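You operate a simulated robot arm through the tools that you are given. There is no shell and no other tool.

Carry out the task below with a simulated robot arm. There is one attempt and no reset: what you move stays moved.

JOB
Disable the blue drive and clip on the card for its fault.
Fine: grey switch off, cord switch left on; the card goes under the clipboard's clip, shut again. Where these are worked on the way, their far stop is far enough and under half their travel is too little: clip of the clipboard.
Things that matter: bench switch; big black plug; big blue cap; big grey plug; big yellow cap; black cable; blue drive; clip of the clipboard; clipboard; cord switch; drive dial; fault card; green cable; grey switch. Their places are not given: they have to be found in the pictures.

The check looks at the end state, three seconds after you hand in, the way a careful person would. Anything else that was tipped, shoved, dropped, spilled or broken makes it a failure.

ROBOT AND FRAMES
A 7-joint arm with a two-finger parallel gripper, fixed in place. Base frame: the origin is on the floor under the middle of its stand, x ahead of it, y to its left, z up; the work surface is at about z = 0.75. Readings come in m, rad, newtons and seconds.
With the tool pointing down near the work surface it reaches from about 0.22 to 0.7 m from the base axis. Its first joint turns from -2.496 to 2.496 rad. Payload 3 kg.
The TCP is the grasp point between the finger pads, 0.03 m short of the fingertips. In the tool frame z runs along the fingers and y along their closing line. The gripper opens to 0.11 m. The fingers are 0.02 m wide and 0.01 m thick; the gripper's body (0.048 by 0.112 m) begins 0.055 m behind the TCP.
Orientation is that of the tool frame in the base frame, as a unit quaternion [w, x, y, z]. With the fingers straight down and closing along the base's y, the tool's x points along the base's -x, its y along +y and its z along -z.

CONTROLS
- The arm moves only by the tool step_arm. Its argument "increments" is a list of rows, each an object of numbers (a shift or turn left out is 0, a gripper value left out holds the last): "dx", "dy", "dz": the shift along the tool's x, y, z in m; "ax", "ay", "az": the turn, a rotation vector about the tool's x, y, z in rad; "hand": the closure, from 0 (fully open) to 1 (shut). In form: [{"dx": .., "dy": .., "dz": .., "ax": .., "ay": .., "az": .., "hand": ..}, ...]. A call has 1 to 20 rows; each row shifts and turns the commanded pose from where the row before left it, along the tool's axes as they then stand. Each row takes 0.2 s and may step no farther than 0.05 m and 0.15 rad from the row before; otherwise, or with a gripper value out of range, the whole call is refused. A pose out of reach is approached as far as the arm can. The call stops where the force on the tool passes 90 N (or 10 N more than at its start, if that is more) or the arm is blocked; 0.2 s more then pass. Each finger travels about 0.108 m/s and halts on what it meets, pressing with about 25 N; the grip force reading is that of the motor and also rises with nothing between the fingers. The clock runs only during rows and for 0.2 s after the last one: add rows that do not move to give the fingers time. The reply holds the time, the measured pose of the TCP, the force on the tool along the base axes, the opening and the grip force, in the units named above and with some noise, with the torque about the TCP (base axes, N m) and any sound that the robot's microphone picked up.
- Cameras (640 x 400 px; columns grow to the right, rows downward): "scene" is fixed at [0.05, 0.5012, 1.4666]; the picture's right is [-0.37, -0.93, 0.00], its down [-0.47, 0.19, -0.86] and it looks along [0.80, -0.32, -0.51] (base axes); focal length 326 px, centre (320, 200). "wrist" rides on the gripper at [0.072, 0.017, -0.103] in the tool frame; the picture's right is [-0.23, 0.97, 0.00], its down [-0.76, -0.18, -0.62] and it looks along [-0.61, -0.14, 0.78] (tool axes); focal length 222 px, centre (320, 200).
- capture(camera): a new picture of that camera. The clock stands still meanwhile.
- raise_lower(by): slides the trunk up (or, below 0, down) by that many m; the arm rides with it, the base frame stays. It gives what a move gives, with no picture.
- probe_pixels(camera, pixels): for up to 12 pixels [column, row] of the newest picture of that camera ("zoom" is the newest enlarged one), the place [x, y, z] in the base frame of the surface seen there, good to about 0.002 m. The clock stands still meanwhile.
- zoom(camera, box): a new picture of the part [left, top, right, bottom] of that camera's present view, enlarged. The clock stands still meanwhile.
- sign_off(): hands the job in; it is judged then, once.

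Leave the gripper open and the arm clear of the work at the hand-in unless told otherwise.

The tools are called after "Request:" as name(argument=value, ...) on one line, values as JSON. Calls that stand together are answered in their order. step_arm: Moves the arm, as the interface text tells. Its arguments: {"type":"object","properties":{"increments":{"type":"array","items":{"type":"object","properties":{"dx":{"type":"number"},"dy":{"type":"number"},"dz":{"type":"number"},"ax":{"type":"number"},"ay":{"type":"number"},"az":{"type":"number"},"hand":{"type":"number"}}}}},"required":["increments"]} The other tools are called the same way: raise_lower (by) moves the trunk up or down; capture (camera) takes a picture; probe_pixels (camera, pixels) gives the place of the surface under pixels of a picture; zoom (camera, box) takes an enlarged picture of a part of a camera's view; sign_off () hands the job in.

At the start:

```text
clock: 0.0
ee_pos: [0.7571, 0.0675, 1.2223]
tool_rot: [-0.001, 0.001, 1.0, 0.0]
contact_force: [-0.4, -0.3, 0.1]
wrist_torque: [-0.03, 0.02, -0.02]
grip_width: 0.1101
grip_force: 0.0
trunk travel left (down, up): [-0.803, 0.087]
```

scene: 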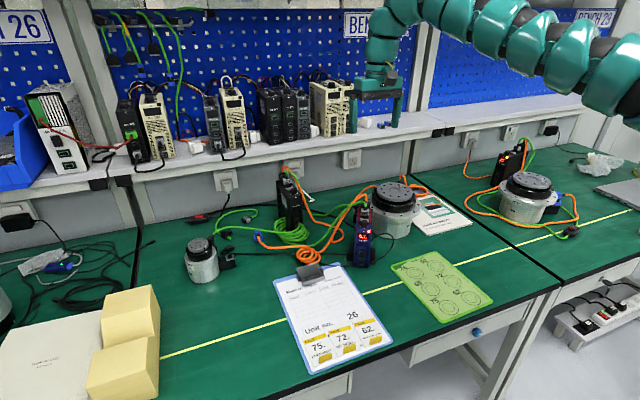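
wrist: 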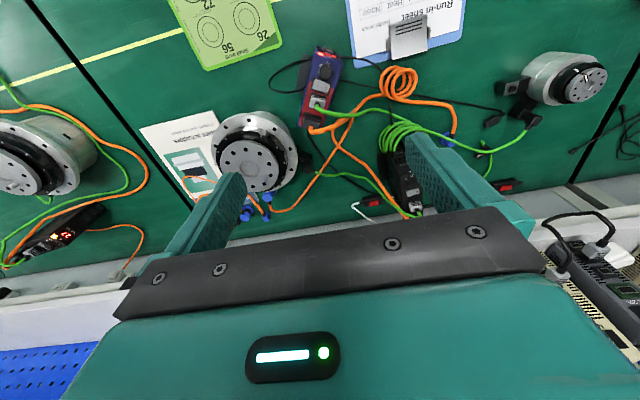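

I see a bench with a clipboard (around 330,310 in the scene), a blue/red drive at about (362,230), motors and cables. I'll zoom into the drive area, the clipboard and the surroundings to identify things.

Request:
zoom(camera="scene", box=[300, 170, 460, 270])

Request:
zoom(camera="scene", box=[250, 250, 410, 380])

Request:
zoom(camera="wrist", box=[260, 20, 460, 145])

Request:
zoom(camera="scene", box=[170, 150, 330, 270])

```text
4.00 times, centred on (380, 220) of scene
```

zoom: 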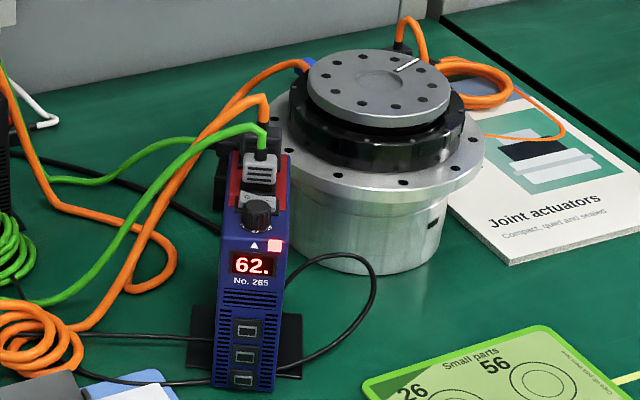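

```text
3.08 times, centred on (330, 315) of scene
```

zoom: 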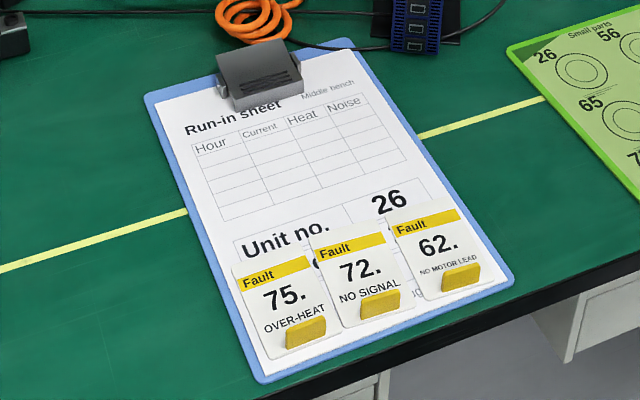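

```text
3.20 times, centred on (360, 82) of wrist
```

zoom: 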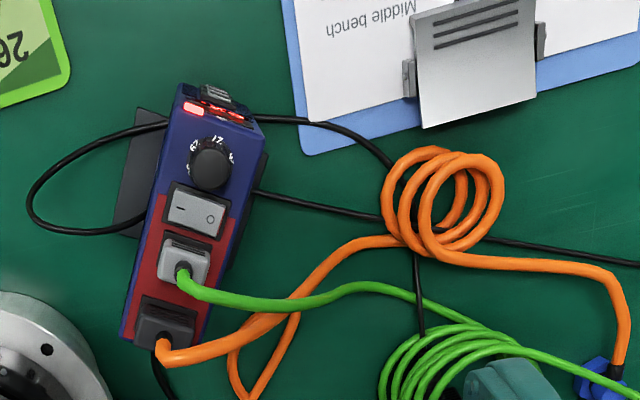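

```text
3.33 times, centred on (250, 210) of scene
```

zoom: 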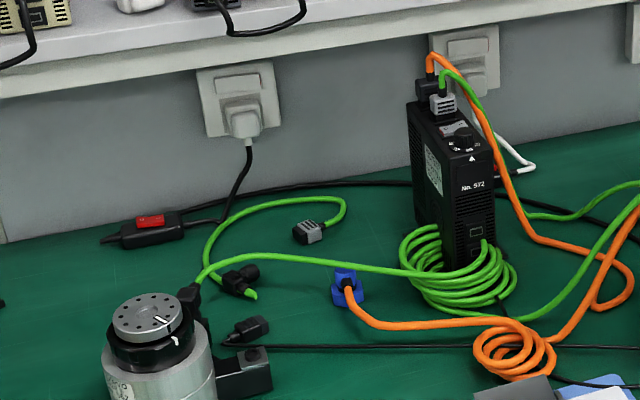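

The blue drive (front blue, base red) displays "62." and the matching card "62. NO MOTOR LEAD" is the right one of the three on the clipboard. I'll read the display more closely, and the clip, the dial and the other drive, before touching anything.

Request:
zoom(camera="scene", box=[345, 205, 385, 255])

Request:
zoom(camera="scene", box=[285, 255, 345, 295])

Request:
zoom(camera="scene", box=[450, 120, 610, 250])

Request:
zoom(camera="wrist", box=[290, 40, 350, 140])

Request:
probe_pixels(camera="scene", pixels=[[309, 272], [300, 283], [322, 279], [297, 266], [320, 263], [366, 334], [357, 325], [385, 338], [345, 310], [272, 279], [347, 262], [318, 374]])

Request:
probe_pixels(camera="wrist", pixels=[[325, 72], [322, 84], [327, 86], [316, 83], [317, 103], [311, 122], [318, 47], [409, 38], [400, 55], [425, 50], [395, 40], [437, 35]])

```text
8.00 times, centred on (365, 230) of scene
```

zoom: 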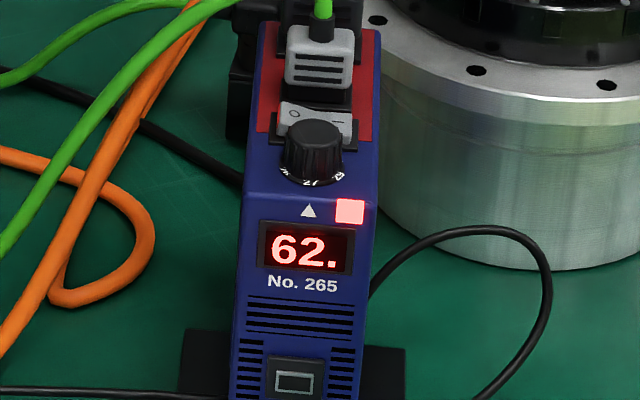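

```text
10.00 times, centred on (315, 275) of scene
```

zoom: 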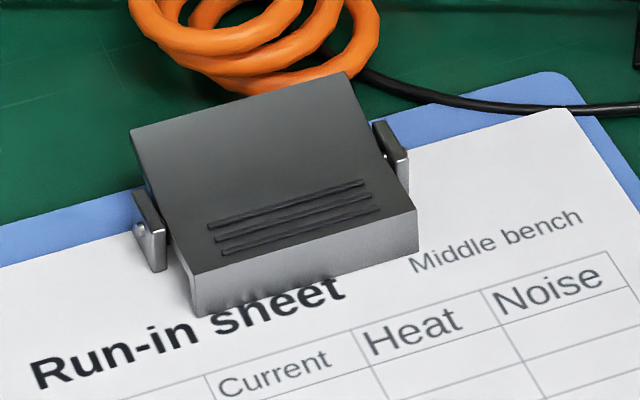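

```text
3.08 times, centred on (530, 185) of scene
```

zoom: 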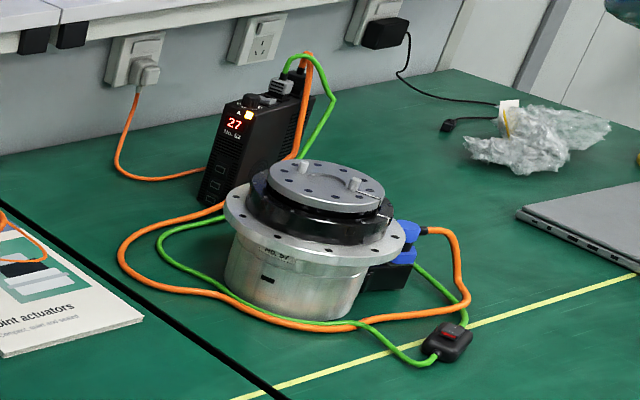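

```text
4.00 times, centred on (320, 90) of wrist
```

zoom: 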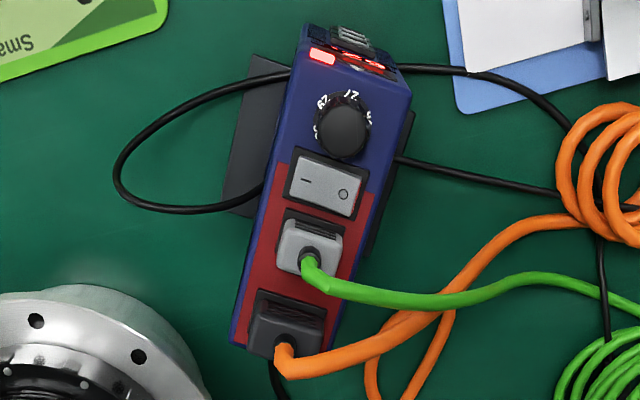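

```text
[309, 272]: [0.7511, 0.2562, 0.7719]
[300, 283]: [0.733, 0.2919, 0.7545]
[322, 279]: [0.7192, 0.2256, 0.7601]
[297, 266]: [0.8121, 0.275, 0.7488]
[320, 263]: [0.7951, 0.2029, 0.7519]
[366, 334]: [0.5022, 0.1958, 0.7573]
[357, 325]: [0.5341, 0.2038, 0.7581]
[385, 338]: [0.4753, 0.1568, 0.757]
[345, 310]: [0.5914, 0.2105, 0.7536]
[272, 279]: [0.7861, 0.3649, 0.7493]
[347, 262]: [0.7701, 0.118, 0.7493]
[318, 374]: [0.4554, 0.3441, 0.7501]
```

```text
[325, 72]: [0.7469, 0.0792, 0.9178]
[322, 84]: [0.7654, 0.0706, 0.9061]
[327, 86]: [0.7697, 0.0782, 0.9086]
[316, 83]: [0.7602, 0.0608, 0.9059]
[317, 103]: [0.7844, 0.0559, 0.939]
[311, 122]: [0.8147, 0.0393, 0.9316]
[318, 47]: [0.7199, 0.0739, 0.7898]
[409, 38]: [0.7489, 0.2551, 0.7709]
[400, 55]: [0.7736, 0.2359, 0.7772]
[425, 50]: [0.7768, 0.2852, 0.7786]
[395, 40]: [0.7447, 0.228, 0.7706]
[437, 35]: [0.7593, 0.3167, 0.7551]
```

The display reads "62." and the card to clip on is "62. NO MOTOR LEAD". On top of the drive I see the dial, a grey rocker ("—" on the right, "O" on the left in the scene view), the grey plug with the green cable, and the black plug with the orange cable. The hand is almost above the drive, so I'll lower the trunk 0.15 m for a closer look.

Request:
raise_lower(by=-0.15)

Request:
capture(camera="wrist")

Request:
capture(camera="scene")

```text
clock: 1.8
ee_pos: [0.7558, 0.0684, 1.0719]
tool_rot: [0.0, 0.001, 1.0, 0.0]
contact_force: [-1.1, 0.0, 0.5]
wrist_torque: [-0.01, -0.01, 0.06]
grip_width: 0.1101
grip_force: 0.0
trunk travel left (down, up): [-0.653, 0.237]
```

```text
taken
```

wrist: 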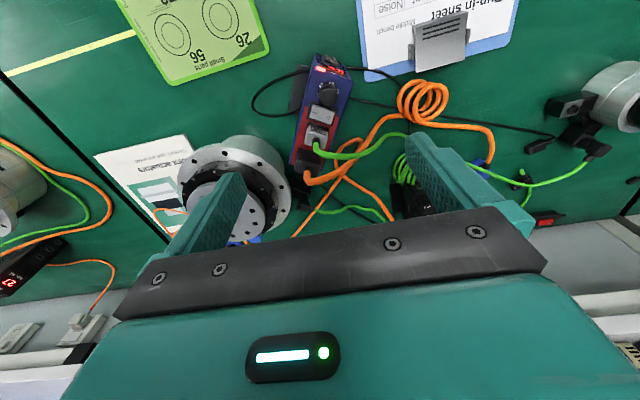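

```text
taken
```

scene: 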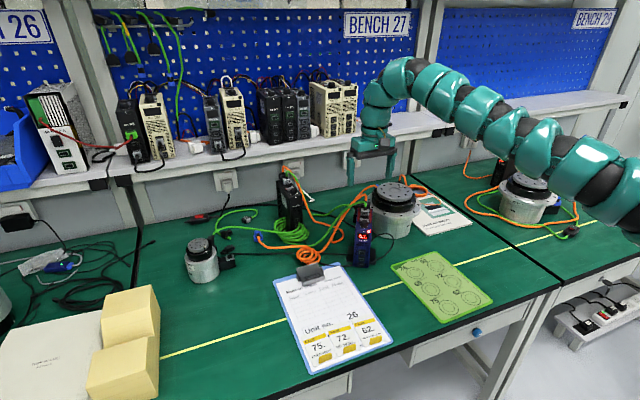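

The hand came down cleanly. Now I'll zoom in on the drive top at about (320,110) in the wrist picture.

Request:
zoom(camera="wrist", box=[280, 50, 376, 190])

Request:
zoom(camera="scene", box=[340, 195, 390, 270])

Request:
zoom(camera="wrist", box=[296, 75, 360, 130])

```text
2.86 times, centred on (328, 120) of wrist
```

zoom: 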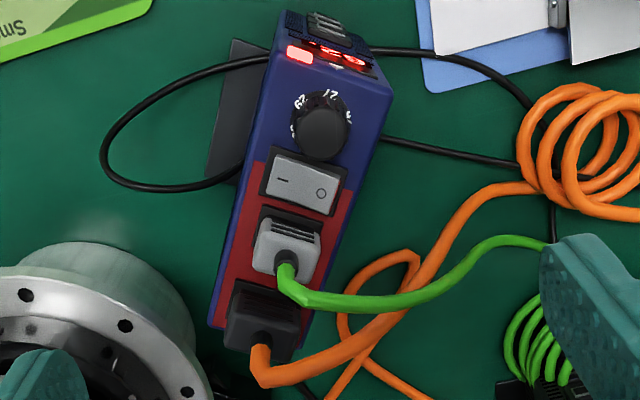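

```text
5.33 times, centred on (365, 232) of scene
```

zoom: 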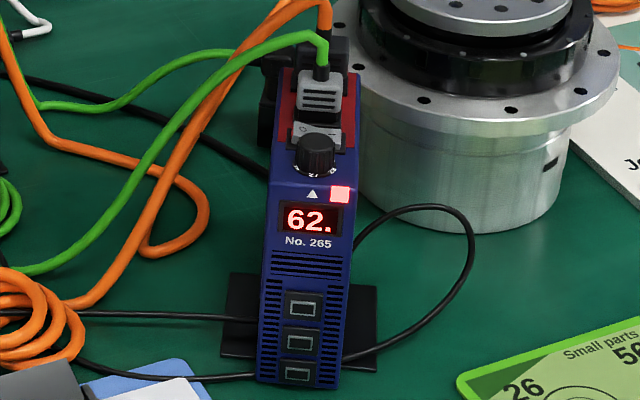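

```text
7.27 times, centred on (328, 102) of wrist
```

zoom: 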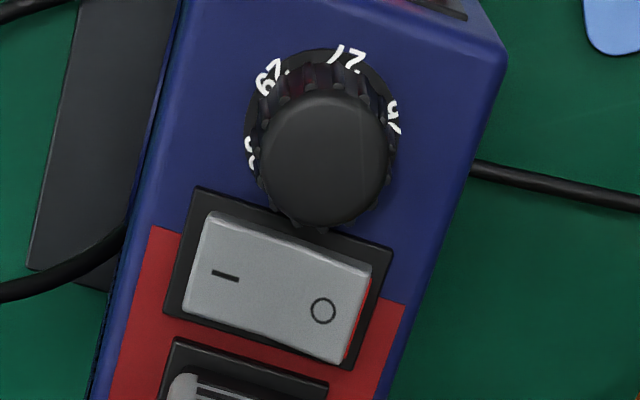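

The rocker's "O" half (zoom pixel 323,310) stands proud, with the red flank visible, so the drive is on. I'll probe the rocker, the dial and its neighbours for exact places.

Request:
probe_pixels(camera="zoom", pixels=[[205, 218], [190, 298], [366, 275], [343, 355], [323, 310], [225, 276], [325, 120], [325, 200], [380, 160], [265, 165], [420, 230], [275, 262]])

Request:
probe_pixels(camera="wrist", pixels=[[314, 130], [318, 134], [320, 142], [312, 145], [306, 160], [318, 160], [345, 95], [303, 100], [296, 165], [328, 73], [340, 78], [350, 143]])

```text
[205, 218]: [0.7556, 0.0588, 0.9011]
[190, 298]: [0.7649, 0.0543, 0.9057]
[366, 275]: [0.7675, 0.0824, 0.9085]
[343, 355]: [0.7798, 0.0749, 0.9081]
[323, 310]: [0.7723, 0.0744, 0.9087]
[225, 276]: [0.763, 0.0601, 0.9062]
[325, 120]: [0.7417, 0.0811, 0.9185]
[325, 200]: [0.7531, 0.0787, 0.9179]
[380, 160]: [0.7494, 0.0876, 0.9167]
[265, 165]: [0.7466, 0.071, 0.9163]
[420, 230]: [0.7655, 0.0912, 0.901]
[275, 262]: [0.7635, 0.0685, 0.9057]
```

```text
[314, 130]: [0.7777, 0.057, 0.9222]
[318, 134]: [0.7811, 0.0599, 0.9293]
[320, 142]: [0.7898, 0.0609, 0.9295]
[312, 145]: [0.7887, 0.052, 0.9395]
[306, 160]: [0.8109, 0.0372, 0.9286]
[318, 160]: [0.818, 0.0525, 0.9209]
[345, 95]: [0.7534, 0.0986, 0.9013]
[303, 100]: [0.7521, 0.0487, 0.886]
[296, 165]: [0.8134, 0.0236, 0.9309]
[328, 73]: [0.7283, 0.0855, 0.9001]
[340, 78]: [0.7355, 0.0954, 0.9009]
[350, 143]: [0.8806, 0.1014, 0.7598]
```

Rocker: the "O" end is at about (0.7737, 0.0787, 0.9085). Dial and rocker are only about 6 mm apart, and the grey plug is close behind. I'll therefore press with a single finger of the wide-open hand, its thin side lying along the drive's length, and keep the other finger in the free space in front of the drive. First I'll check the cable heights near there.

Request:
probe_pixels(camera="wrist", pixels=[[316, 148], [318, 154], [326, 156], [336, 155], [353, 153], [371, 141], [313, 177], [330, 177], [392, 133], [425, 90], [360, 100], [262, 105]])

Request:
step_arm(increments=[{"az": -0.142}, {"az": -0.142}, {"az": -0.142}, {"az": -0.142}, {"az": -0.142}, {"az": -0.142}, {"az": -0.143}, {"dx": -0.0107, "dy": 0.0247}, {"dx": -0.0107, "dy": 0.0247}, {}, {}])

Request:
capture(camera="wrist")

Request:
capture(camera="scene")

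```text
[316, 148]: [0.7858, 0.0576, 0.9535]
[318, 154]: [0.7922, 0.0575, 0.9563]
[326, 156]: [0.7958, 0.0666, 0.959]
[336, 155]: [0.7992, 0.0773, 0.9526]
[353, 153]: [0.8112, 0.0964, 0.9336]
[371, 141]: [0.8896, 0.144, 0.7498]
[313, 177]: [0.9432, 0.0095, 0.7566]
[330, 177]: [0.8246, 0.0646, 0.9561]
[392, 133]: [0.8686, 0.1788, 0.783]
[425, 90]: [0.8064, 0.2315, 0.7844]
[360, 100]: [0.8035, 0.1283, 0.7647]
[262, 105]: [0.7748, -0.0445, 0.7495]
```

```text
clock: 4.2
ee_pos: [0.7275, 0.1125, 1.0717]
tool_rot: [-0.001, -0.476, 0.879, -0.001]
contact_force: [-0.6, 0.7, 1.1]
wrist_torque: [-0.01, -0.04, -0.04]
grip_width: 0.11
grip_force: 0.0
trunk travel left (down, up): [-0.653, 0.237]
```

```text
taken
```

wrist: 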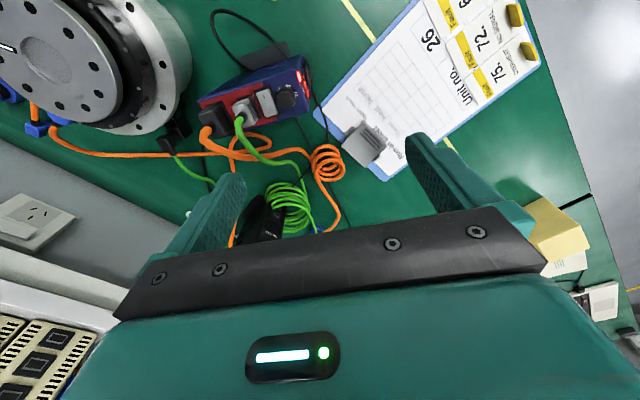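

```text
taken
```

scene: 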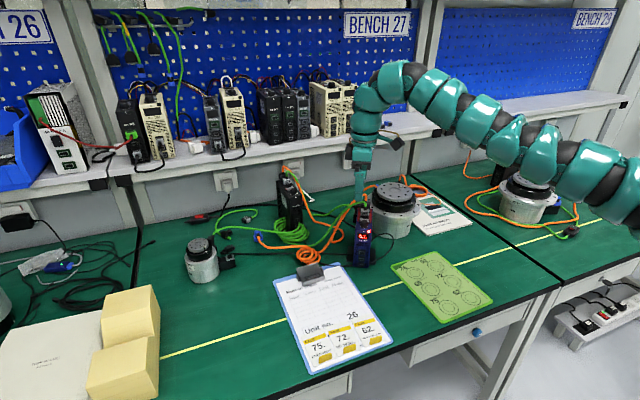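

The hand is now turned 57°, with its left-in-picture finger about over the rocker. The pose reads (0.7275, 0.1125), about 1.7 mm too far toward the plug. I'll lower the trunk 0.085 m, leaving the tip about 3 cm above the drive top, then check.

Request:
raise_lower(by=-0.085)

Request:
zoom(camera="wrist", box=[140, 40, 300, 200])

Request:
zoom(camera="scene", box=[330, 170, 400, 250])

```text
clock: 5.4
ee_pos: [0.7262, 0.1128, 0.9878]
tool_rot: [0.0, -0.477, 0.879, 0.001]
contact_force: [1.2, -0.5, 0.0]
wrist_torque: [-0.03, 0.04, 0.01]
grip_width: 0.1102
grip_force: 0.1
trunk travel left (down, up): [-0.568, 0.322]
```

```text
2.50 times, centred on (220, 120) of wrist
```

zoom: 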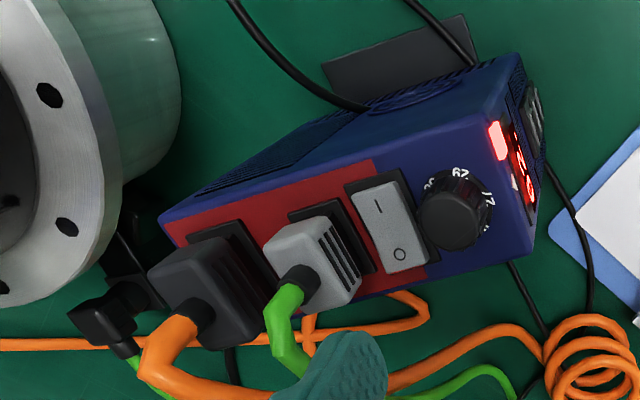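

```text
5.00 times, centred on (365, 210) of scene
```

zoom: 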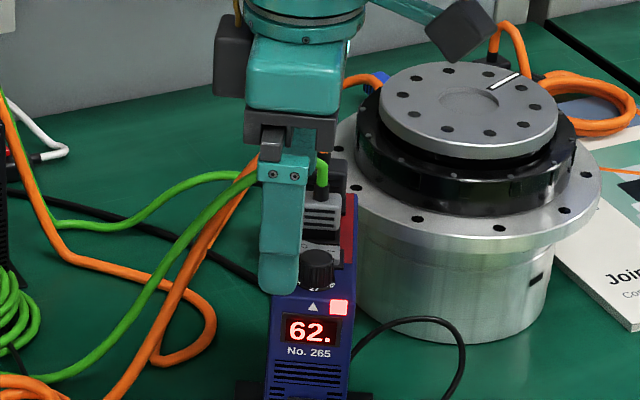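

The display still shows 62. and the pose is now (0.7262, 0.1128), as wanted. I'll re-probe the rocker, the dial and the grey plug from this closer picture to confirm the press point.

Request:
probe_pixels(camera="zoom", pixels=[[318, 268], [290, 285]])

Request:
zoom(camera="wrist", box=[220, 80, 300, 160])

```text
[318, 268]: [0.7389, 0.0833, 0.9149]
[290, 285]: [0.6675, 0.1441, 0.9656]
```

```text
5.00 times, centred on (260, 120) of wrist
```

zoom: 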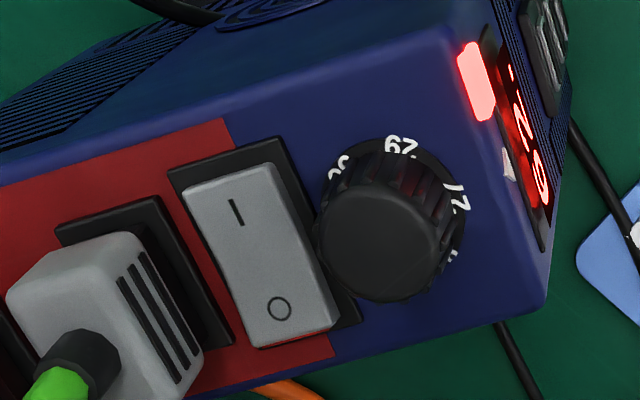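

Now I have a clear picture of the rocker: "I" at (237,212) and "O" at (278,308), with the raised red flank at the bottom. I'll probe it here.

Request:
probe_pixels(camera="zoom", pixels=[[237, 212], [278, 308], [258, 345], [328, 318], [188, 195], [262, 170], [255, 260], [350, 215], [415, 260], [345, 285], [200, 330], [350, 330]])

```text
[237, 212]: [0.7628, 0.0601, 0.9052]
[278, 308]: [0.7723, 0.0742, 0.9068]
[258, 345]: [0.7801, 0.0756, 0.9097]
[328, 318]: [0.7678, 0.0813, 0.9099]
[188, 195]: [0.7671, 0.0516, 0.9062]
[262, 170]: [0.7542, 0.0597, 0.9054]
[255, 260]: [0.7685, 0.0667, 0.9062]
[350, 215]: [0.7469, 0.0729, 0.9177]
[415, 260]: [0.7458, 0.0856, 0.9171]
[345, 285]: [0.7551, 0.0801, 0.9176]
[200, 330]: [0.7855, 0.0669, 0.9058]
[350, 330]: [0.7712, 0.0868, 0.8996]
```

The press point is confirmed: the finger will overlap the outer 7 mm of the "O" half, with clear gaps to the dial and the grey plug. I'll descend until the tip is about 5 mm above the rocker.

Request:
step_arm(increments=[{"dz": 0.012}, {"dz": 0.012}, {"dz": 0.01}, {"dz": 0.008}, {}])

Request:
zoom(camera="scene", box=[330, 170, 400, 250])

Request:
zoom(camera="wrist", box=[140, 80, 300, 200])

```text
clock: 6.6
ee_pos: [0.7261, 0.112, 0.9452]
tool_rot: [0.0, -0.477, 0.879, 0.001]
contact_force: [0.3, 0.0, -0.1]
wrist_torque: [0.03, 0.04, -0.05]
grip_width: 0.11
grip_force: 0.0
trunk travel left (down, up): [-0.568, 0.322]
```

```text
5.00 times, centred on (365, 210) of scene
```

zoom: 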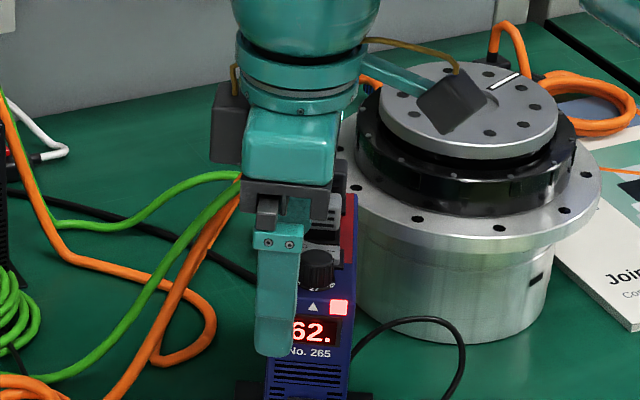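

```text
3.33 times, centred on (220, 140) of wrist
```

zoom: 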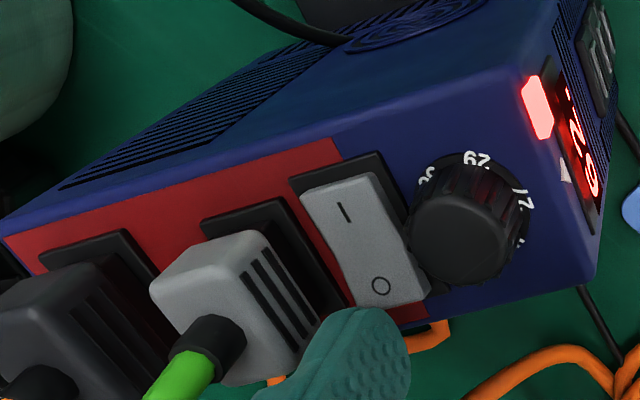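

The finger tip hovers just above the "O" end. I'll confirm its place by probing the tip itself before pressing.

Request:
probe_pixels(camera="zoom", pixels=[[345, 318], [370, 312], [395, 325], [380, 286], [390, 300], [420, 318], [320, 340]])

```text
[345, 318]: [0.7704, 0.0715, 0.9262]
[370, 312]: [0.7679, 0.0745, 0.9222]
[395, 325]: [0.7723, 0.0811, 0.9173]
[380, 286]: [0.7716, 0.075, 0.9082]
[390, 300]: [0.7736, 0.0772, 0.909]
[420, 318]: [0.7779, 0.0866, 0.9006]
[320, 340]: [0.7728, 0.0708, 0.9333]
```

The finger's edge overlaps the outer part of the "O" half as planned. I'll press slowly.

Request:
step_arm(increments=[{"dz": 0.002}, {"dz": 0.002}, {"dz": 0.0015}, {"dz": 0.0015}, {}])

```text
clock: 7.8
ee_pos: [0.7278, 0.1128, 0.9391]
tool_rot: [0.0, -0.477, 0.879, 0.0]
contact_force: [0.2, -0.5, 0.6]
wrist_torque: [-0.02, -0.02, 0.02]
grip_width: 0.11
grip_force: 0.1
trunk travel left (down, up): [-0.568, 0.322]
```

No contact force yet. I'll continue in 1 mm steps.

Request:
step_arm(increments=[{"dz": 0.001}, {"dz": 0.001}, {}])

Request:
zoom(camera="wrist", box=[140, 80, 300, 200])

```text
clock: 8.6
ee_pos: [0.7259, 0.112, 0.9368]
tool_rot: [-0.001, -0.477, 0.879, 0.001]
contact_force: [-0.4, 0.0, 0.8]
wrist_torque: [0.0, -0.01, -0.04]
grip_width: 0.1098
grip_force: 0.1
trunk travel left (down, up): [-0.568, 0.322]
```

```text
3.33 times, centred on (220, 140) of wrist
```

zoom: 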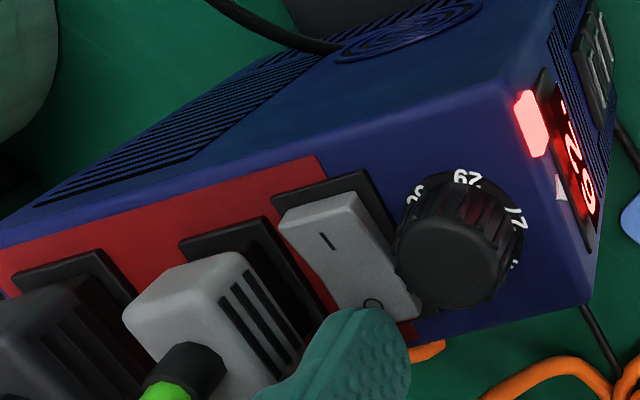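

The finger is on the "O" end. The display is still lit and the force is near zero. I'll press further.

Request:
step_arm(increments=[{"dz": 0.001}, {"dz": 0.001}, {}])

Request:
zoom(camera="wrist", box=[140, 80, 300, 200])

```text
clock: 9.4
ee_pos: [0.7267, 0.1127, 0.9357]
tool_rot: [0.002, -0.477, 0.879, 0.0]
contact_force: [7.7, 0.1, 17.8]
wrist_torque: [-0.71, -0.99, 0.35]
grip_width: 0.1101
grip_force: 0.0
trunk travel left (down, up): [-0.568, 0.322]
```

```text
3.33 times, centred on (220, 140) of wrist
```

zoom: 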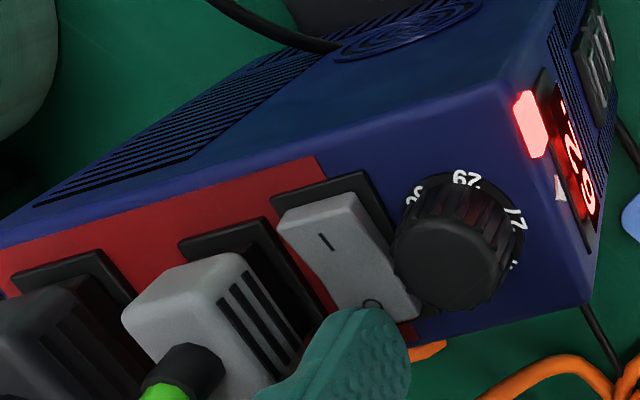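

The finger is now pressing with 18 N and the display is still on. I'll go a little further.

Request:
step_arm(increments=[{"dz": 0.0008}, {}])

Request:
zoom(camera="wrist", box=[140, 80, 300, 200])

```text
clock: 10.0
ee_pos: [0.7254, 0.1121, 0.9367]
tool_rot: [0.003, -0.476, 0.88, -0.001]
contact_force: [13.4, 2.3, 31.1]
wrist_torque: [-1.23, -1.81, 0.57]
grip_width: 0.1098
grip_force: 0.1
trunk travel left (down, up): [-0.568, 0.322]
```

```text
3.33 times, centred on (220, 140) of wrist
```

zoom: 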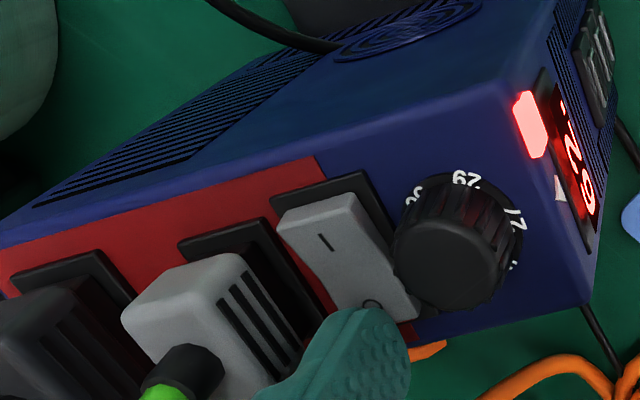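

The force is 31 N but the hand no longer sinks. The contact point worked out from the torque is near (0.771, 0.070), at the inner edge of the finger. I'll probe the rocker's "I" end to see whether it has tipped yet.

Request:
probe_pixels(camera="zoom", pixels=[[325, 242], [300, 220], [345, 200], [350, 290], [340, 260], [300, 235], [370, 303], [400, 310], [365, 325], [390, 335]])

Request:
zoom(camera="wrist", box=[200, 130, 264, 180])

Request:
zoom(camera="scene", box=[345, 200, 385, 240])

```text
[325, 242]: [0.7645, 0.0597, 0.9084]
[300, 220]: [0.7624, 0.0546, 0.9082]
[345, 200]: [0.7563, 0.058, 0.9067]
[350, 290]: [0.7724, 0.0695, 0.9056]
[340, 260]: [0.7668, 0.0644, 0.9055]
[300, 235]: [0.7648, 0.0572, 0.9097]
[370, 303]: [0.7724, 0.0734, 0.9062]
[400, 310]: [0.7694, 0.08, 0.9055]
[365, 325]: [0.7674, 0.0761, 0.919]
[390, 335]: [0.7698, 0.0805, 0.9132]
```

```text
8.00 times, centred on (232, 155) of wrist
```

zoom: 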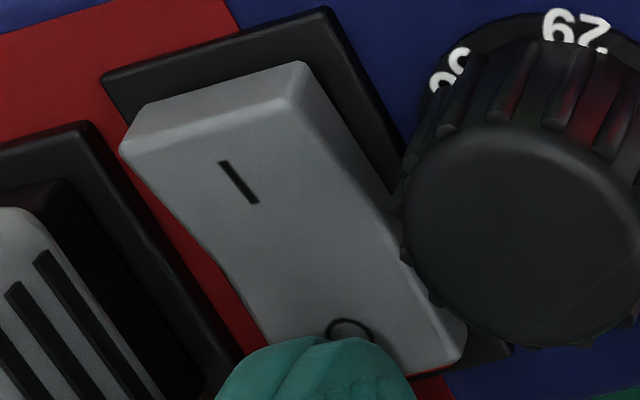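

```text
10.00 times, centred on (365, 220) of scene
```

zoom: 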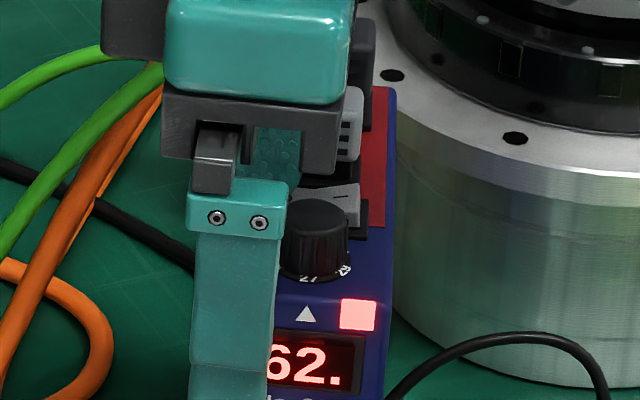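

The "I" end has risen to about 0.909 and "O" has gone down to about 0.906, so the rocker has flipped. The display stays lit, which fits the cord switch staying on. I'll back off upward and check that the rocker stays.

Request:
step_arm(increments=[{"dz": -0.003}, {"dz": -0.01}, {"dz": -0.02}, {"dz": -0.03}, {}])

Request:
zoom(camera="wrist", box=[220, 80, 300, 160])

Request:
zoom(camera="scene", box=[330, 170, 400, 250])

```text
clock: 11.2
ee_pos: [0.725, 0.113, 0.9961]
tool_rot: [-0.001, -0.478, 0.878, 0.0]
contact_force: [0.0, -0.3, 0.5]
wrist_torque: [0.01, 0.01, 0.04]
grip_width: 0.11
grip_force: 0.1
trunk travel left (down, up): [-0.568, 0.322]
```

```text
5.00 times, centred on (260, 120) of wrist
```

zoom: 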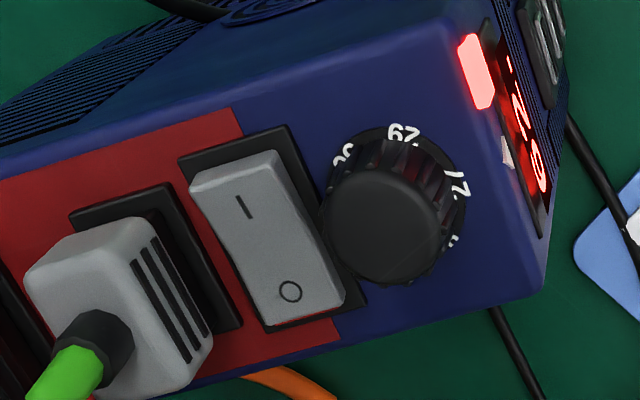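

```text
5.00 times, centred on (365, 210) of scene
```

zoom: 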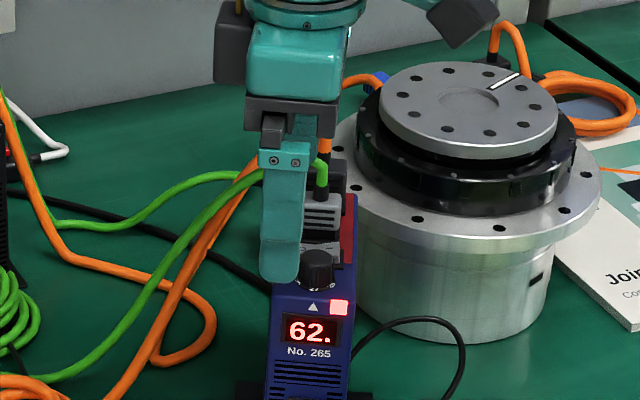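

The hand is clear and the display still shows 62. I'll probe both rocker ends to see whether it is fully over or only part-way.

Request:
probe_pixels(camera="zoom", pixels=[[315, 250]])

Request:
zoom(camera="wrist", box=[236, 100, 296, 150])

```text
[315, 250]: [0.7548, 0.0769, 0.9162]
```

```text
8.00 times, centred on (266, 125) of wrist
```

zoom: 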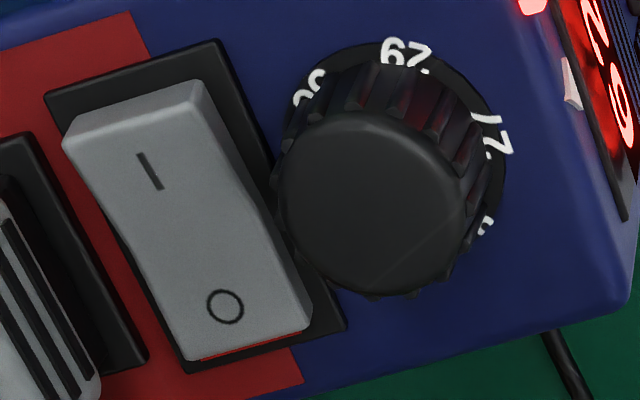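

The rocker now leans the other way. To be sure about the state and about the dial's markings, I'll probe the rocker surfaces and zoom on the dial labels from both cameras.

Request:
probe_pixels(camera="zoom", pixels=[[150, 170], [75, 140], [200, 95], [225, 306], [190, 350], [300, 320], [190, 240], [250, 352]])

Request:
zoom(camera="wrist", box=[262, 98, 302, 138])

Request:
zoom(camera="scene", box=[355, 210, 380, 235])

```text
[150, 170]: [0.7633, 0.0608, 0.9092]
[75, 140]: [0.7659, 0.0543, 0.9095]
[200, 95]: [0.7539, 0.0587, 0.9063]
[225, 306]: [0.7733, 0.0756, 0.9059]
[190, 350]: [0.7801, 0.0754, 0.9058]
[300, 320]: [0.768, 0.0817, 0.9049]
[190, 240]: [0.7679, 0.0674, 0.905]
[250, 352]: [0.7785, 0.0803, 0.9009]
```

```text
10.00 times, centred on (282, 118) of wrist
```

zoom: 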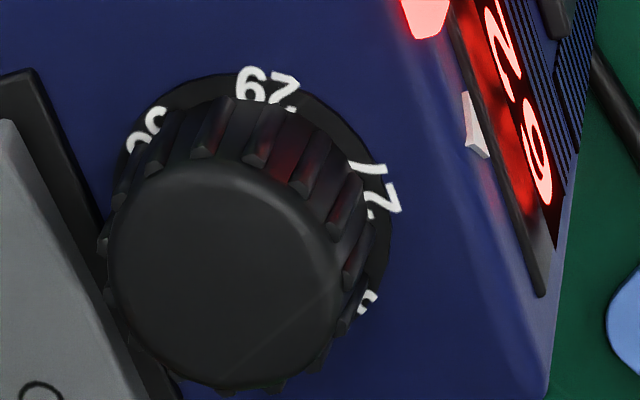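

```text
16.00 times, centred on (368, 222) of scene
```

zoom: 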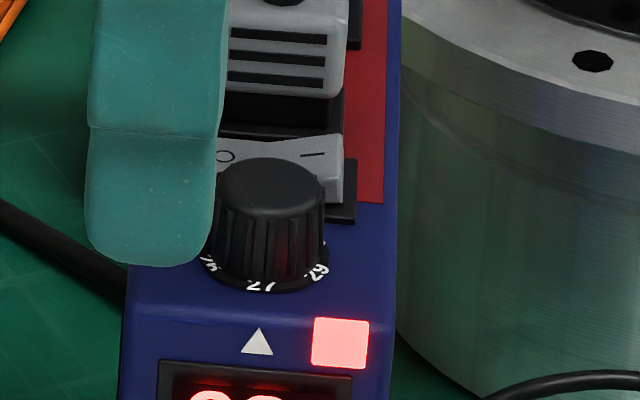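

"I" is now at 0.909 and "O" at 0.906, an exact mirror of before, so the grey switch is fully off and nothing else has shifted. Next is the clip: I'll back away from the drive along the tool's +y, turn the hand back, and go for a close look at the clipboard's clip.

Request:
step_arm(increments=[{"dy": 0.045}, {"dy": 0.045}, {"az": 0.142}, {"az": 0.142}, {"az": 0.142}, {"az": 0.142}, {"az": 0.142}, {"az": 0.142}, {"az": 0.143}, {"dy": 0.04}, {"dy": 0.03}, {}])

Request:
capture(camera="wrist")

Request:
capture(camera="scene")

```text
clock: 13.8
ee_pos: [0.6491, 0.2312, 0.9968]
tool_rot: [-0.001, 0.0, 1.0, 0.0]
contact_force: [-0.1, 0.4, 0.1]
wrist_torque: [0.0, 0.0, -0.01]
grip_width: 0.11
grip_force: 0.0
trunk travel left (down, up): [-0.568, 0.322]
```

```text
taken
```

wrist: 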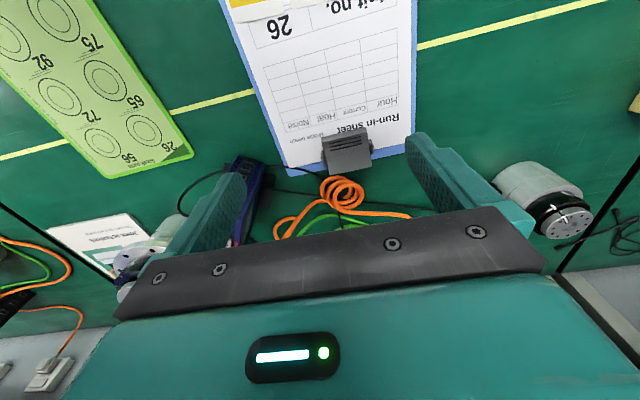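

```text
taken
```

scene: 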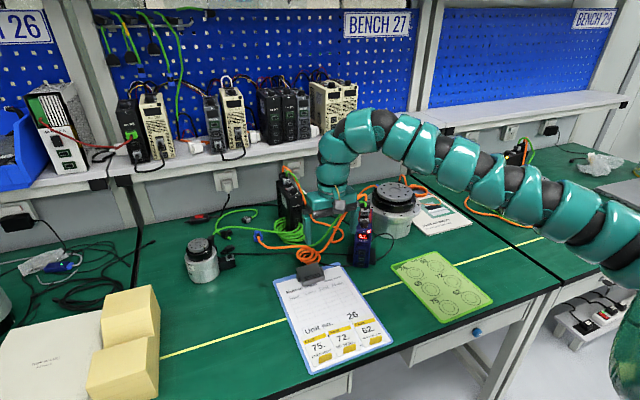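

The hand is over the clipboard. The clip is at about (345,152) in the wrist picture, with the orange coil just behind it. I'll zoom in on it.

Request:
zoom(camera="wrist", box=[305, 120, 385, 180])

Request:
probe_pixels(camera="zoom", pixels=[[320, 200]])

Request:
zoom(camera="scene", box=[285, 225, 345, 295])

```text
6.67 times, centred on (345, 150) of wrist
```

zoom: 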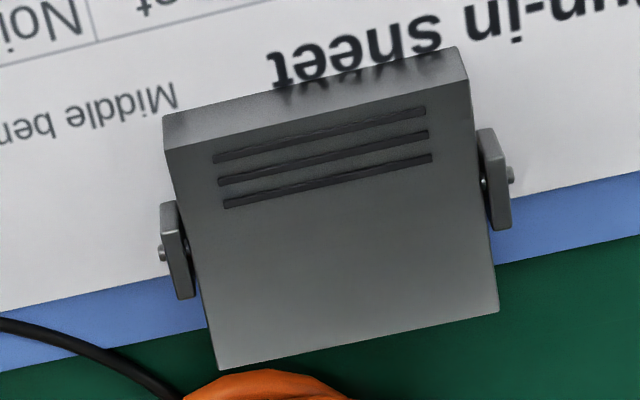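

```text
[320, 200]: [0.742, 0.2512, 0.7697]
```

```text
5.71 times, centred on (315, 260) of scene
```

zoom: 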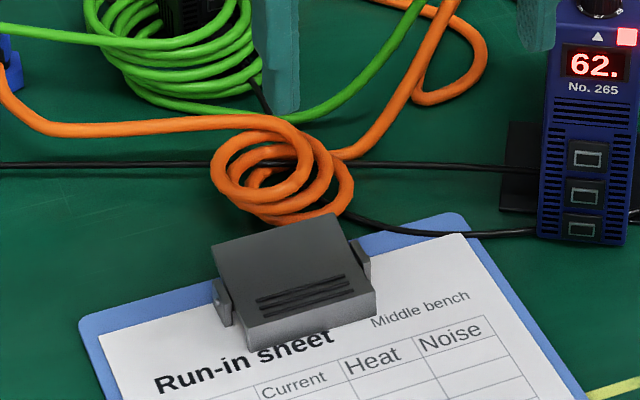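

I'll probe the clip's corners, ears, ridges and tail on this zoom.

Request:
zoom(camera="wrist", box=[305, 120, 385, 180])

Request:
probe_pixels(camera="zoom", pixels=[[170, 130], [175, 155], [460, 65], [468, 85], [225, 362], [490, 308], [172, 215], [495, 140], [505, 222], [320, 140], [350, 330], [300, 385]])

Request:
probe_pixels(camera="zoom", pixels=[[315, 110], [315, 95], [325, 200], [340, 270], [160, 255], [512, 175], [560, 200], [120, 290], [60, 310], [130, 345], [300, 30], [600, 300]])

```text
6.67 times, centred on (345, 150) of wrist
```

zoom: 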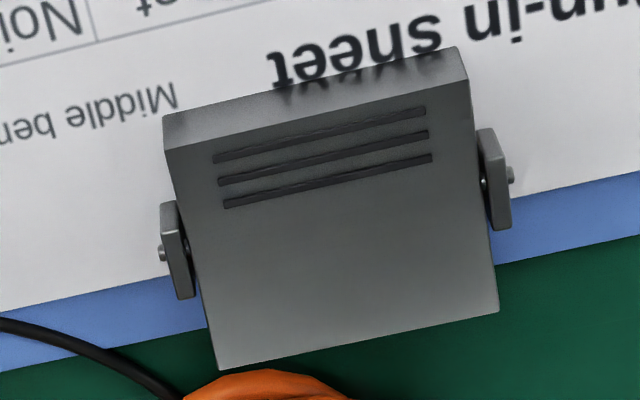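

```text
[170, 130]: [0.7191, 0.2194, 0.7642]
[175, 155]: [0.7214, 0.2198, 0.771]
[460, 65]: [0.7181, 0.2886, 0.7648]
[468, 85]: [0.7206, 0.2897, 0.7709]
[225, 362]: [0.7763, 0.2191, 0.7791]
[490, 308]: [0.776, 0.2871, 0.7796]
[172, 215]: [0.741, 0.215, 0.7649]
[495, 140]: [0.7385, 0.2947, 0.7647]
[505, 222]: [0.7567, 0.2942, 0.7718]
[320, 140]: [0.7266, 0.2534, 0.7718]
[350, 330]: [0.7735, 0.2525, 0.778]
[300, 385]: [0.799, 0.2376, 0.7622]
```

```text
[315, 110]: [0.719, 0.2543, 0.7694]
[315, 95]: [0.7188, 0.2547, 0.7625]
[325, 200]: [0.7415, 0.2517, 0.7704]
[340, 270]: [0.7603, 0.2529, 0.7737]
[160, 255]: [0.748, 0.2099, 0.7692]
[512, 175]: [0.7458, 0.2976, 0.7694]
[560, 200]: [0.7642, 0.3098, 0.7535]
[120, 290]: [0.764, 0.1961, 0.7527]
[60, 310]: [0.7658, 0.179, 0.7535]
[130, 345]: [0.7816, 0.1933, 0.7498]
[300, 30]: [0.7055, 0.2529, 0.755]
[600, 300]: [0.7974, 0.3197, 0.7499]
```

The clip is hinged in two ears at x≈0.747, z≈0.7695. Its lip rests on the paper at x≈0.719, and its tail at x≈0.776, z≈0.779 overhangs the board's top edge. Pressing the tail down should open it. I need to know how close the orange coil is behind it.

Request:
zoom(camera="scene", box=[290, 240, 350, 280])

Request:
probe_pixels(camera="zoom", pixels=[[240, 230], [280, 235], [320, 200], [350, 180], [200, 215], [160, 160], [330, 120], [250, 130], [370, 230], [420, 250], [200, 270], [330, 235]])

```text
10.00 times, centred on (320, 260) of scene
```

zoom: 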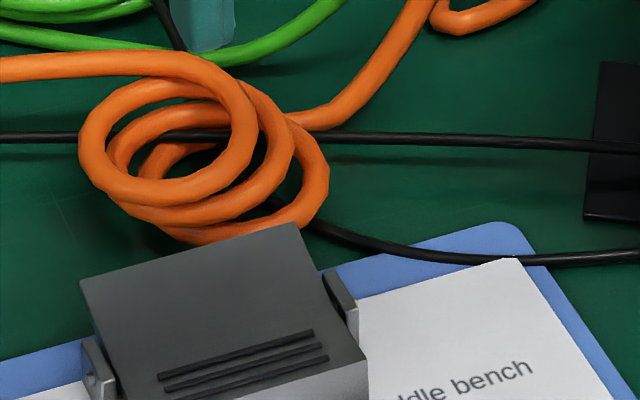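

```text
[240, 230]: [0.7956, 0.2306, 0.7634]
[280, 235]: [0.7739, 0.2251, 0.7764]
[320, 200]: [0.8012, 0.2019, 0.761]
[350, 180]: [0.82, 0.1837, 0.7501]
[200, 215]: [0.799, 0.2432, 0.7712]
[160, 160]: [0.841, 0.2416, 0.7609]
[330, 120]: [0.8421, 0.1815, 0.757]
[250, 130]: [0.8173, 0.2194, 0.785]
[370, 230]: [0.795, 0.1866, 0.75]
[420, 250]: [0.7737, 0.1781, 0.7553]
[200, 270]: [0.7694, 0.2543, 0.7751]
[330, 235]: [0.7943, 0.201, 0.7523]
```

The coil's nearest wire is at x≈0.79 for y up to about 0.26, so I'll press the tail off-centre at y≈0.27, where there's nothing behind it. I'll close the fingers and move over the tail at this safe height to see whether the arm reaches that far.

Request:
step_arm(increments=[{"hand": 1}, {"dx": -0.04, "dy": 0.012}, {"dx": -0.04, "dy": 0.013}, {"dx": -0.04, "dy": 0.013}, {"dx": -0.006}, {}, {}])

Request:
capture(camera="wrist")

Request:
capture(camera="scene")

```text
clock: 15.4
ee_pos: [0.6612, 0.2346, 0.9946]
tool_rot: [0.0, 0.001, 1.0, 0.0]
contact_force: [-0.7, 0.1, -0.8]
wrist_torque: [0.04, 0.0, 0.03]
grip_width: 0.0001
grip_force: 25.2
out of reach, approached as far as the arm can: row 2, 3, 4, 5
trunk travel left (down, up): [-0.568, 0.322]
```

```text
taken
```

wrist: 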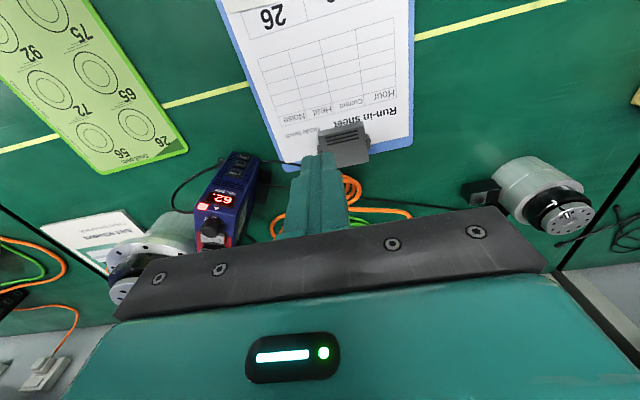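

```text
taken
```

scene: 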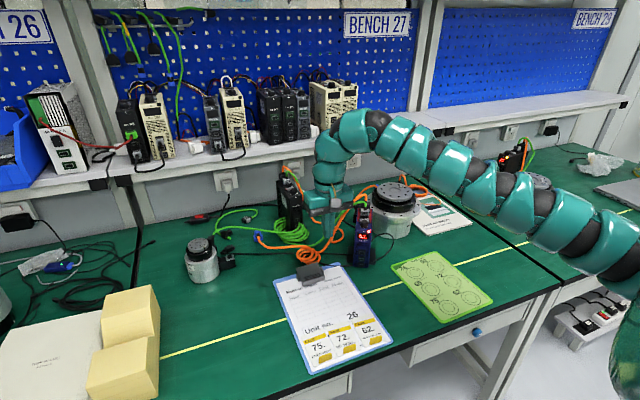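

The arm stopped at (0.661, 0.235), out of reach with this straight hand orientation. I'll pull back a bit and turn the hand to line up with the arm's own radial direction (about 20°), to see how the pose responds.

Request:
step_arm(increments=[{"dx": 0.03}, {"az": -0.12}, {"az": -0.12}, {"az": -0.1}, {}])

```text
clock: 16.6
ee_pos: [0.6314, 0.2341, 0.9946]
tool_rot: [0.001, -0.17, 0.985, 0.0]
contact_force: [-1.4, -0.2, -0.2]
wrist_torque: [0.01, -0.02, -0.03]
grip_width: 0.0001
grip_force: 25.2
trunk travel left (down, up): [-0.568, 0.322]
```

The commanded pose follows the reached pose, which is good. Now I'll extend radially.

Request:
step_arm(increments=[{"dx": -0.03}, {"dx": -0.03}, {"dx": -0.03}, {"dx": -0.03}, {}])

```text
clock: 17.8
ee_pos: [0.6568, 0.2391, 0.9948]
tool_rot: [0.0, -0.168, 0.986, 0.001]
contact_force: [-0.1, -0.2, 0.0]
wrist_torque: [-0.01, -0.01, 0.03]
grip_width: 0.0
grip_force: 24.8
out of reach, approached as far as the arm can: row 1, 2, 3, 4
trunk travel left (down, up): [-0.568, 0.322]
```

Still limited to about r = 0.70 here. I'll try a different arm height relative to the trunk: retract slightly, lower the arm to z≈0.87 over the free part of the clipboard, and extend again.

Request:
step_arm(increments=[{"dx": 0.03}, {"dz": 0.04}, {"dz": 0.04}, {"dz": 0.04}, {"dx": -0.03}, {"dx": -0.03}, {"dx": -0.02}, {}])

```text
clock: 19.6
ee_pos: [0.6688, 0.24, 0.8726]
tool_rot: [0.001, -0.169, 0.986, 0.001]
contact_force: [0.1, -0.7, -0.4]
wrist_torque: [0.01, 0.01, -0.01]
grip_width: 0.0002
grip_force: 24.5
out of reach, approached as far as the arm can: row 6, 7
trunk travel left (down, up): [-0.568, 0.322]
```

Vertical reach here is about 0.71 m, so I'll gain reach by tilting the fingers outward. I'll tilt by 0.45 rad at this spot and then extend horizontally.

Request:
step_arm(increments=[{"ay": -0.15}, {"ay": -0.15}, {"ay": -0.15}, {"dx": -0.027, "dz": 0.013}, {"dx": -0.027, "dz": 0.013}, {"dx": -0.027, "dz": 0.013}, {}])

```text
clock: 21.2
ee_pos: [0.7607, 0.2718, 0.8747]
tool_rot: [0.22, -0.166, 0.961, 0.038]
contact_force: [-0.5, -0.2, -0.1]
wrist_torque: [0.01, -0.03, -0.02]
grip_width: 0.0001
grip_force: 25.0
out of reach, approached as far as the arm can: row 3
trunk travel left (down, up): [-0.568, 0.322]
```

Reached: TCP (0.761, 0.272, 0.875), tilted about 26° outward, so the fingertip is near (0.773, 0.276, 0.848), roughly above the tail. I'll take pictures to check the clearances.

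Request:
capture(camera="wrist")

Request:
zoom(camera="scene", box=[270, 200, 370, 300])

```text
taken
```

wrist: 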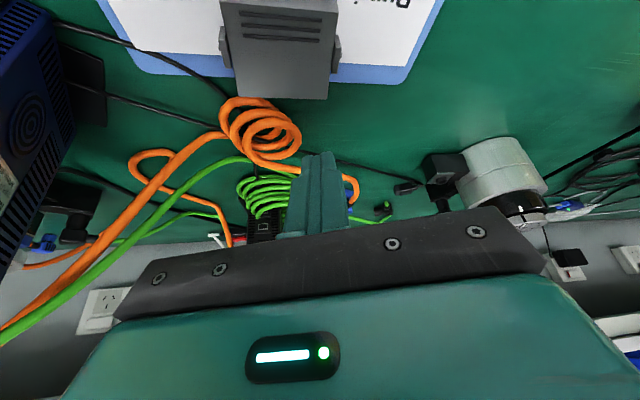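

```text
4.00 times, centred on (320, 250) of scene
```

zoom: 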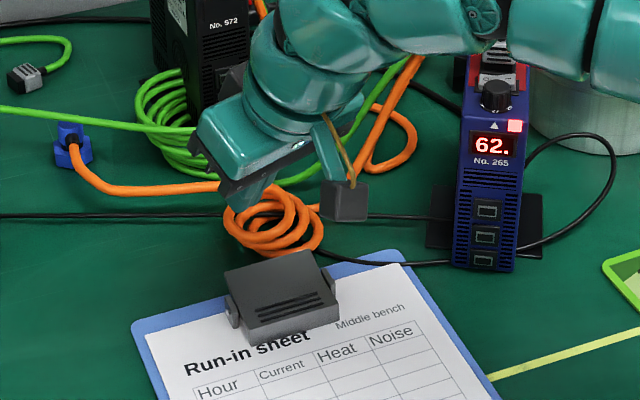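

I'll check where the tip and the tail are exactly, and the whole arm's posture.

Request:
probe_pixels(camera="wrist", pixels=[[310, 158], [328, 157], [240, 95], [325, 95], [283, 96], [300, 140], [232, 100], [262, 98], [345, 180]])

Request:
capture(camera="scene")

```text
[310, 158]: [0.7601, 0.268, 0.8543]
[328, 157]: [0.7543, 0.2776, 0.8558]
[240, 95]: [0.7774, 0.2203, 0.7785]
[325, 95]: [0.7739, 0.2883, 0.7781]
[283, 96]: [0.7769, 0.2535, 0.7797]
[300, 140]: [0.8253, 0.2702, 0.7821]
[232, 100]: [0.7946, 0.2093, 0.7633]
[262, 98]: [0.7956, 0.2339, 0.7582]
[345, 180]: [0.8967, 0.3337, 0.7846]
```

```text
taken
```

scene: 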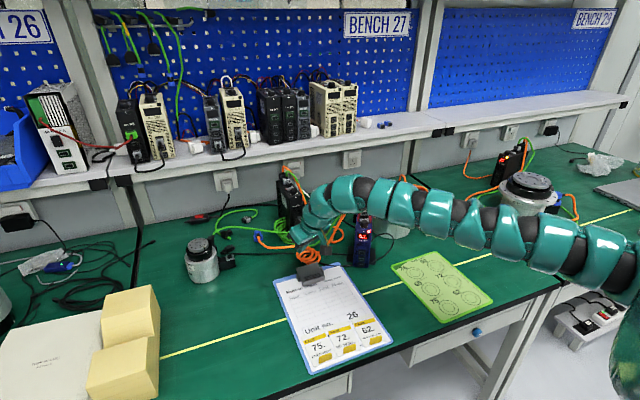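

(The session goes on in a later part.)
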